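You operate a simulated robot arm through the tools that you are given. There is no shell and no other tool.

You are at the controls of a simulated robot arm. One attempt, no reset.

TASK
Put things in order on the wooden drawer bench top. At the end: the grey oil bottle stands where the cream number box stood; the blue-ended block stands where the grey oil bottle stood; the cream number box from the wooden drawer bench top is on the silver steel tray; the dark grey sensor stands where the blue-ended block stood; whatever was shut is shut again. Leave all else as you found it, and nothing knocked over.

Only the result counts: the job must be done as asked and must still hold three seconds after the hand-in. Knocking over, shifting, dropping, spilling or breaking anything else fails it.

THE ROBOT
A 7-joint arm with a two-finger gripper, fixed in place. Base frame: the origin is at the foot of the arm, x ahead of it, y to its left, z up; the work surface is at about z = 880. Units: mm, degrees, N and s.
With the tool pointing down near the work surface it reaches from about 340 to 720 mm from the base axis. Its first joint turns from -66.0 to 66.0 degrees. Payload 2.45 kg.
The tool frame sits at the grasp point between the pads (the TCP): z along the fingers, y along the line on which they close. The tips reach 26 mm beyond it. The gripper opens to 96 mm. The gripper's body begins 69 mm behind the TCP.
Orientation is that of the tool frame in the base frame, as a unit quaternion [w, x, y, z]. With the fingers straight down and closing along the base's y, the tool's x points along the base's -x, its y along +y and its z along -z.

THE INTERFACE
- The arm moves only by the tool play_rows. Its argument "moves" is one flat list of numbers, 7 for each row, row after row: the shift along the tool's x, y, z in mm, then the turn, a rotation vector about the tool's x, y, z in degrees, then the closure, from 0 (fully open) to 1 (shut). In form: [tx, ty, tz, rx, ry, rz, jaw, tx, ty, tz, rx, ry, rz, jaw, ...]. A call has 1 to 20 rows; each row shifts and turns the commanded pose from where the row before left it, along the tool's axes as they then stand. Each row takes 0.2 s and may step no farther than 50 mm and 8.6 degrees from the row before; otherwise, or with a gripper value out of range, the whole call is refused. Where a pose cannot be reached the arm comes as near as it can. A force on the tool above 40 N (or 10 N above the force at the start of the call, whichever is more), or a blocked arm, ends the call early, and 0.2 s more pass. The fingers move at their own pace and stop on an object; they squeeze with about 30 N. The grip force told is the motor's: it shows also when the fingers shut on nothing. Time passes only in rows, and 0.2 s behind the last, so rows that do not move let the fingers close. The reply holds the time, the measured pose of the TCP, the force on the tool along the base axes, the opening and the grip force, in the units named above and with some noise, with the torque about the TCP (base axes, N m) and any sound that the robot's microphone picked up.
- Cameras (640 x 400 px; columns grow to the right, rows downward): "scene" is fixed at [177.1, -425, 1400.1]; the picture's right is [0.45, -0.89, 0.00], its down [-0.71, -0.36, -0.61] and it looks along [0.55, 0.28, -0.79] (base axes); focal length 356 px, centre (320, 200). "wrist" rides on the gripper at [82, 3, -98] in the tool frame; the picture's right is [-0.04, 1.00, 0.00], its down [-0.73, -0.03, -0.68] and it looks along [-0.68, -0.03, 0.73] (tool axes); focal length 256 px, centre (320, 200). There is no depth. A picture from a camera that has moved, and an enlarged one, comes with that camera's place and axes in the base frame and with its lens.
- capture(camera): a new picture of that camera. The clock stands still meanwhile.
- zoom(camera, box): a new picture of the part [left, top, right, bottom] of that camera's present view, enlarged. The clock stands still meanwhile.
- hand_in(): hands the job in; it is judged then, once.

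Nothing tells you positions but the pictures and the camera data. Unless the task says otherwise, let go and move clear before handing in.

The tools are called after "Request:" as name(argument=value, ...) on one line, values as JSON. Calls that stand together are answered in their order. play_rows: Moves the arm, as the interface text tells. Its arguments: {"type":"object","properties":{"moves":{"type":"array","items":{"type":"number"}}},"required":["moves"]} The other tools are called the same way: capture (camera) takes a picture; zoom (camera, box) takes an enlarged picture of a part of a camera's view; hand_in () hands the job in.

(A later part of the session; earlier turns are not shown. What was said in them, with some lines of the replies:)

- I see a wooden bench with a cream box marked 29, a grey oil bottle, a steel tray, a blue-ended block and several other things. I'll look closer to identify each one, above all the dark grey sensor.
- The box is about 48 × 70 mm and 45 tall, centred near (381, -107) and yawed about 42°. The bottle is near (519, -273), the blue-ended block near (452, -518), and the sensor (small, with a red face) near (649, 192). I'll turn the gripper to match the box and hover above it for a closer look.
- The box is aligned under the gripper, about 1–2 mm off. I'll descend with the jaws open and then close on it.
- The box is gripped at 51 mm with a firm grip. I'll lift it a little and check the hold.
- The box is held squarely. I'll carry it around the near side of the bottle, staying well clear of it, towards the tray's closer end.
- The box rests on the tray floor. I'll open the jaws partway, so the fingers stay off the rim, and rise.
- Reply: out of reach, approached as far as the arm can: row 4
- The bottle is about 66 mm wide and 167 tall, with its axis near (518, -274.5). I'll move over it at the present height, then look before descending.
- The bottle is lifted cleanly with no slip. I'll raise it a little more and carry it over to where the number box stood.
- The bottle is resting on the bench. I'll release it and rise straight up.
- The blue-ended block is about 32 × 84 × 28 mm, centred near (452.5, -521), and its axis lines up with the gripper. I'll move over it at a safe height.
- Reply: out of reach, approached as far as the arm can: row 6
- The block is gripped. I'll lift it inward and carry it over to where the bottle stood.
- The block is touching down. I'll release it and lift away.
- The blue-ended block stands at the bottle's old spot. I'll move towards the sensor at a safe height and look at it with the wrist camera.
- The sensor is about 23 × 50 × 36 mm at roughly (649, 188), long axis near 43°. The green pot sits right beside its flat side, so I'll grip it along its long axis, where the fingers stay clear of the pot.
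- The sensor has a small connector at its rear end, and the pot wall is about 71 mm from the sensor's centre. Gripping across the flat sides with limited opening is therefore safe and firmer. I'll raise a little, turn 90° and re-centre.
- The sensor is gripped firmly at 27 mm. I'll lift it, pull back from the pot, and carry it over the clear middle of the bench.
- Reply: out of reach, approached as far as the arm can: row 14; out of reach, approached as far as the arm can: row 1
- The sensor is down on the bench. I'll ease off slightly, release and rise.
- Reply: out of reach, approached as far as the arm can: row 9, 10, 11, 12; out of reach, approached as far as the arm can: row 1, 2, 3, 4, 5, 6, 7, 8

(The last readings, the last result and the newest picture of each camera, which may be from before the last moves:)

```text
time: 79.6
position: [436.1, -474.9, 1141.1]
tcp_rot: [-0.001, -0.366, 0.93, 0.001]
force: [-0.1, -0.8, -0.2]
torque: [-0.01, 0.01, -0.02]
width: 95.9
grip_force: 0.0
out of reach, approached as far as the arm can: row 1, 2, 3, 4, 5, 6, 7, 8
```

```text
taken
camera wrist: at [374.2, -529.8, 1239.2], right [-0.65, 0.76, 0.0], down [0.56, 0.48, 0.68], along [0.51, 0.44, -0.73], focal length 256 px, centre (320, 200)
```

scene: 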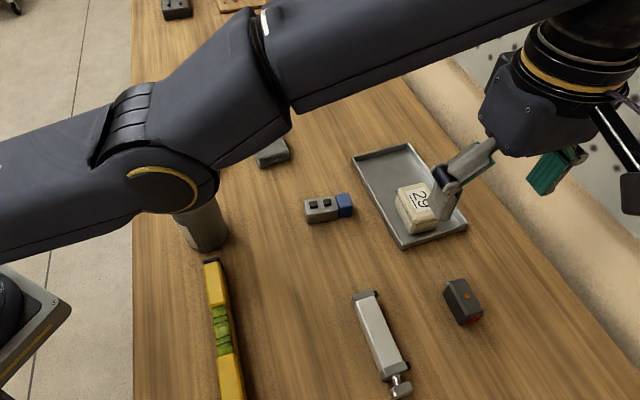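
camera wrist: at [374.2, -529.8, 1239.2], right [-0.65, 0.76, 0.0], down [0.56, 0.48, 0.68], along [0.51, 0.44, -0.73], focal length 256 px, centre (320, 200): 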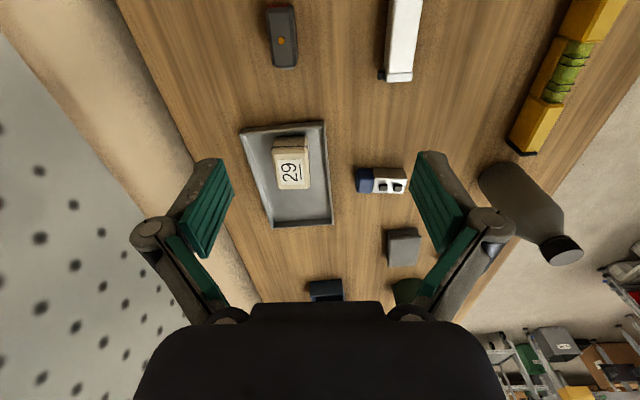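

Request:
zoom(camera="scene", box=[400, 240, 540, 350])

Request:
zoom(camera="scene", box=[280, 130, 480, 260])

Request:
zoom(camera="wrist", box=[340, 80, 640, 300])

```text
3.64 times, centred on (470, 295) of scene
camera zoom: at [177.1, -425.0, 1400.1], right [0.45, -0.89, 0.0], down [-0.71, -0.36, -0.61], along [0.55, 0.28, -0.79], focal length 1294 px, centre (-226, -146)
```

zoom: 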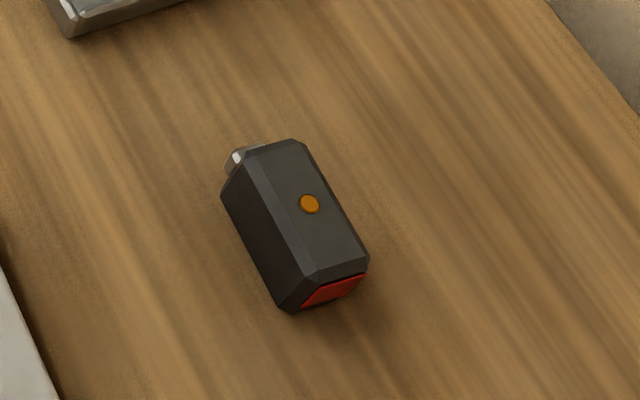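

```text
3.08 times, centred on (380, 195) of scene
camera zoom: at [177.1, -425.0, 1400.1], right [0.45, -0.89, 0.0], down [-0.71, -0.36, -0.61], along [0.55, 0.28, -0.79], focal length 1095 px, centre (135, 215)
```

zoom: 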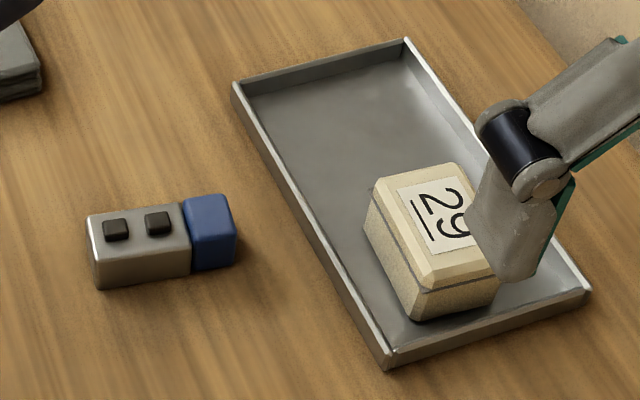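

```text
1.82 times, centred on (490, 190) of wrist
camera zoom: at [374.2, -529.8, 1239.2], right [-0.65, 0.76, 0.0], down [0.56, 0.48, 0.68], along [0.51, 0.44, -0.73], focal length 465 px, centre (11, 218)
```

zoom: 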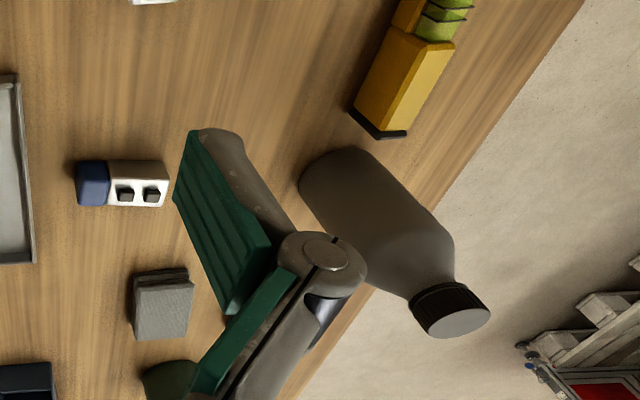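

Everything is where it should be:
- The bottle stands upright at the box's old spot.
- The blue-ended block is at the bottle's old spot.
- The number box is on the tray.
- The sensor is at the block's old spot.

Nothing was opened, and the gripper is empty and clear, so I'm handing in.

Request:
hand_in()

```text
The job is handed in.
```

The job is handed in. In the last pictures everything was upright and nothing else had been moved:

| Item | Where it is now | Check |
|---|---|---|
| Grey oil bottle | Where the cream number box stood | Set down within about 2 mm of the box's spot. |
| Blue-ended block | Where the grey oil bottle stood | About 4 mm off by the final pictures. |
| Cream number box | On the silver steel tray, towards the end nearest the sensor | Sits flat, clear of the rim. |
| Dark grey sensor | Where the blue-ended block stood | About 3 mm off, because the arm was at the edge of its reach there. It points crosswise to how the block lay. |

I opened nothing, so there was nothing to shut again. I took "the dark grey sensor" to be the small box with the red face by the green pot. The other dark grey object, at the far end of the bench, was out of reach.

The gripper was empty and clear above the bench at hand-in. I have no result from the judging itself.
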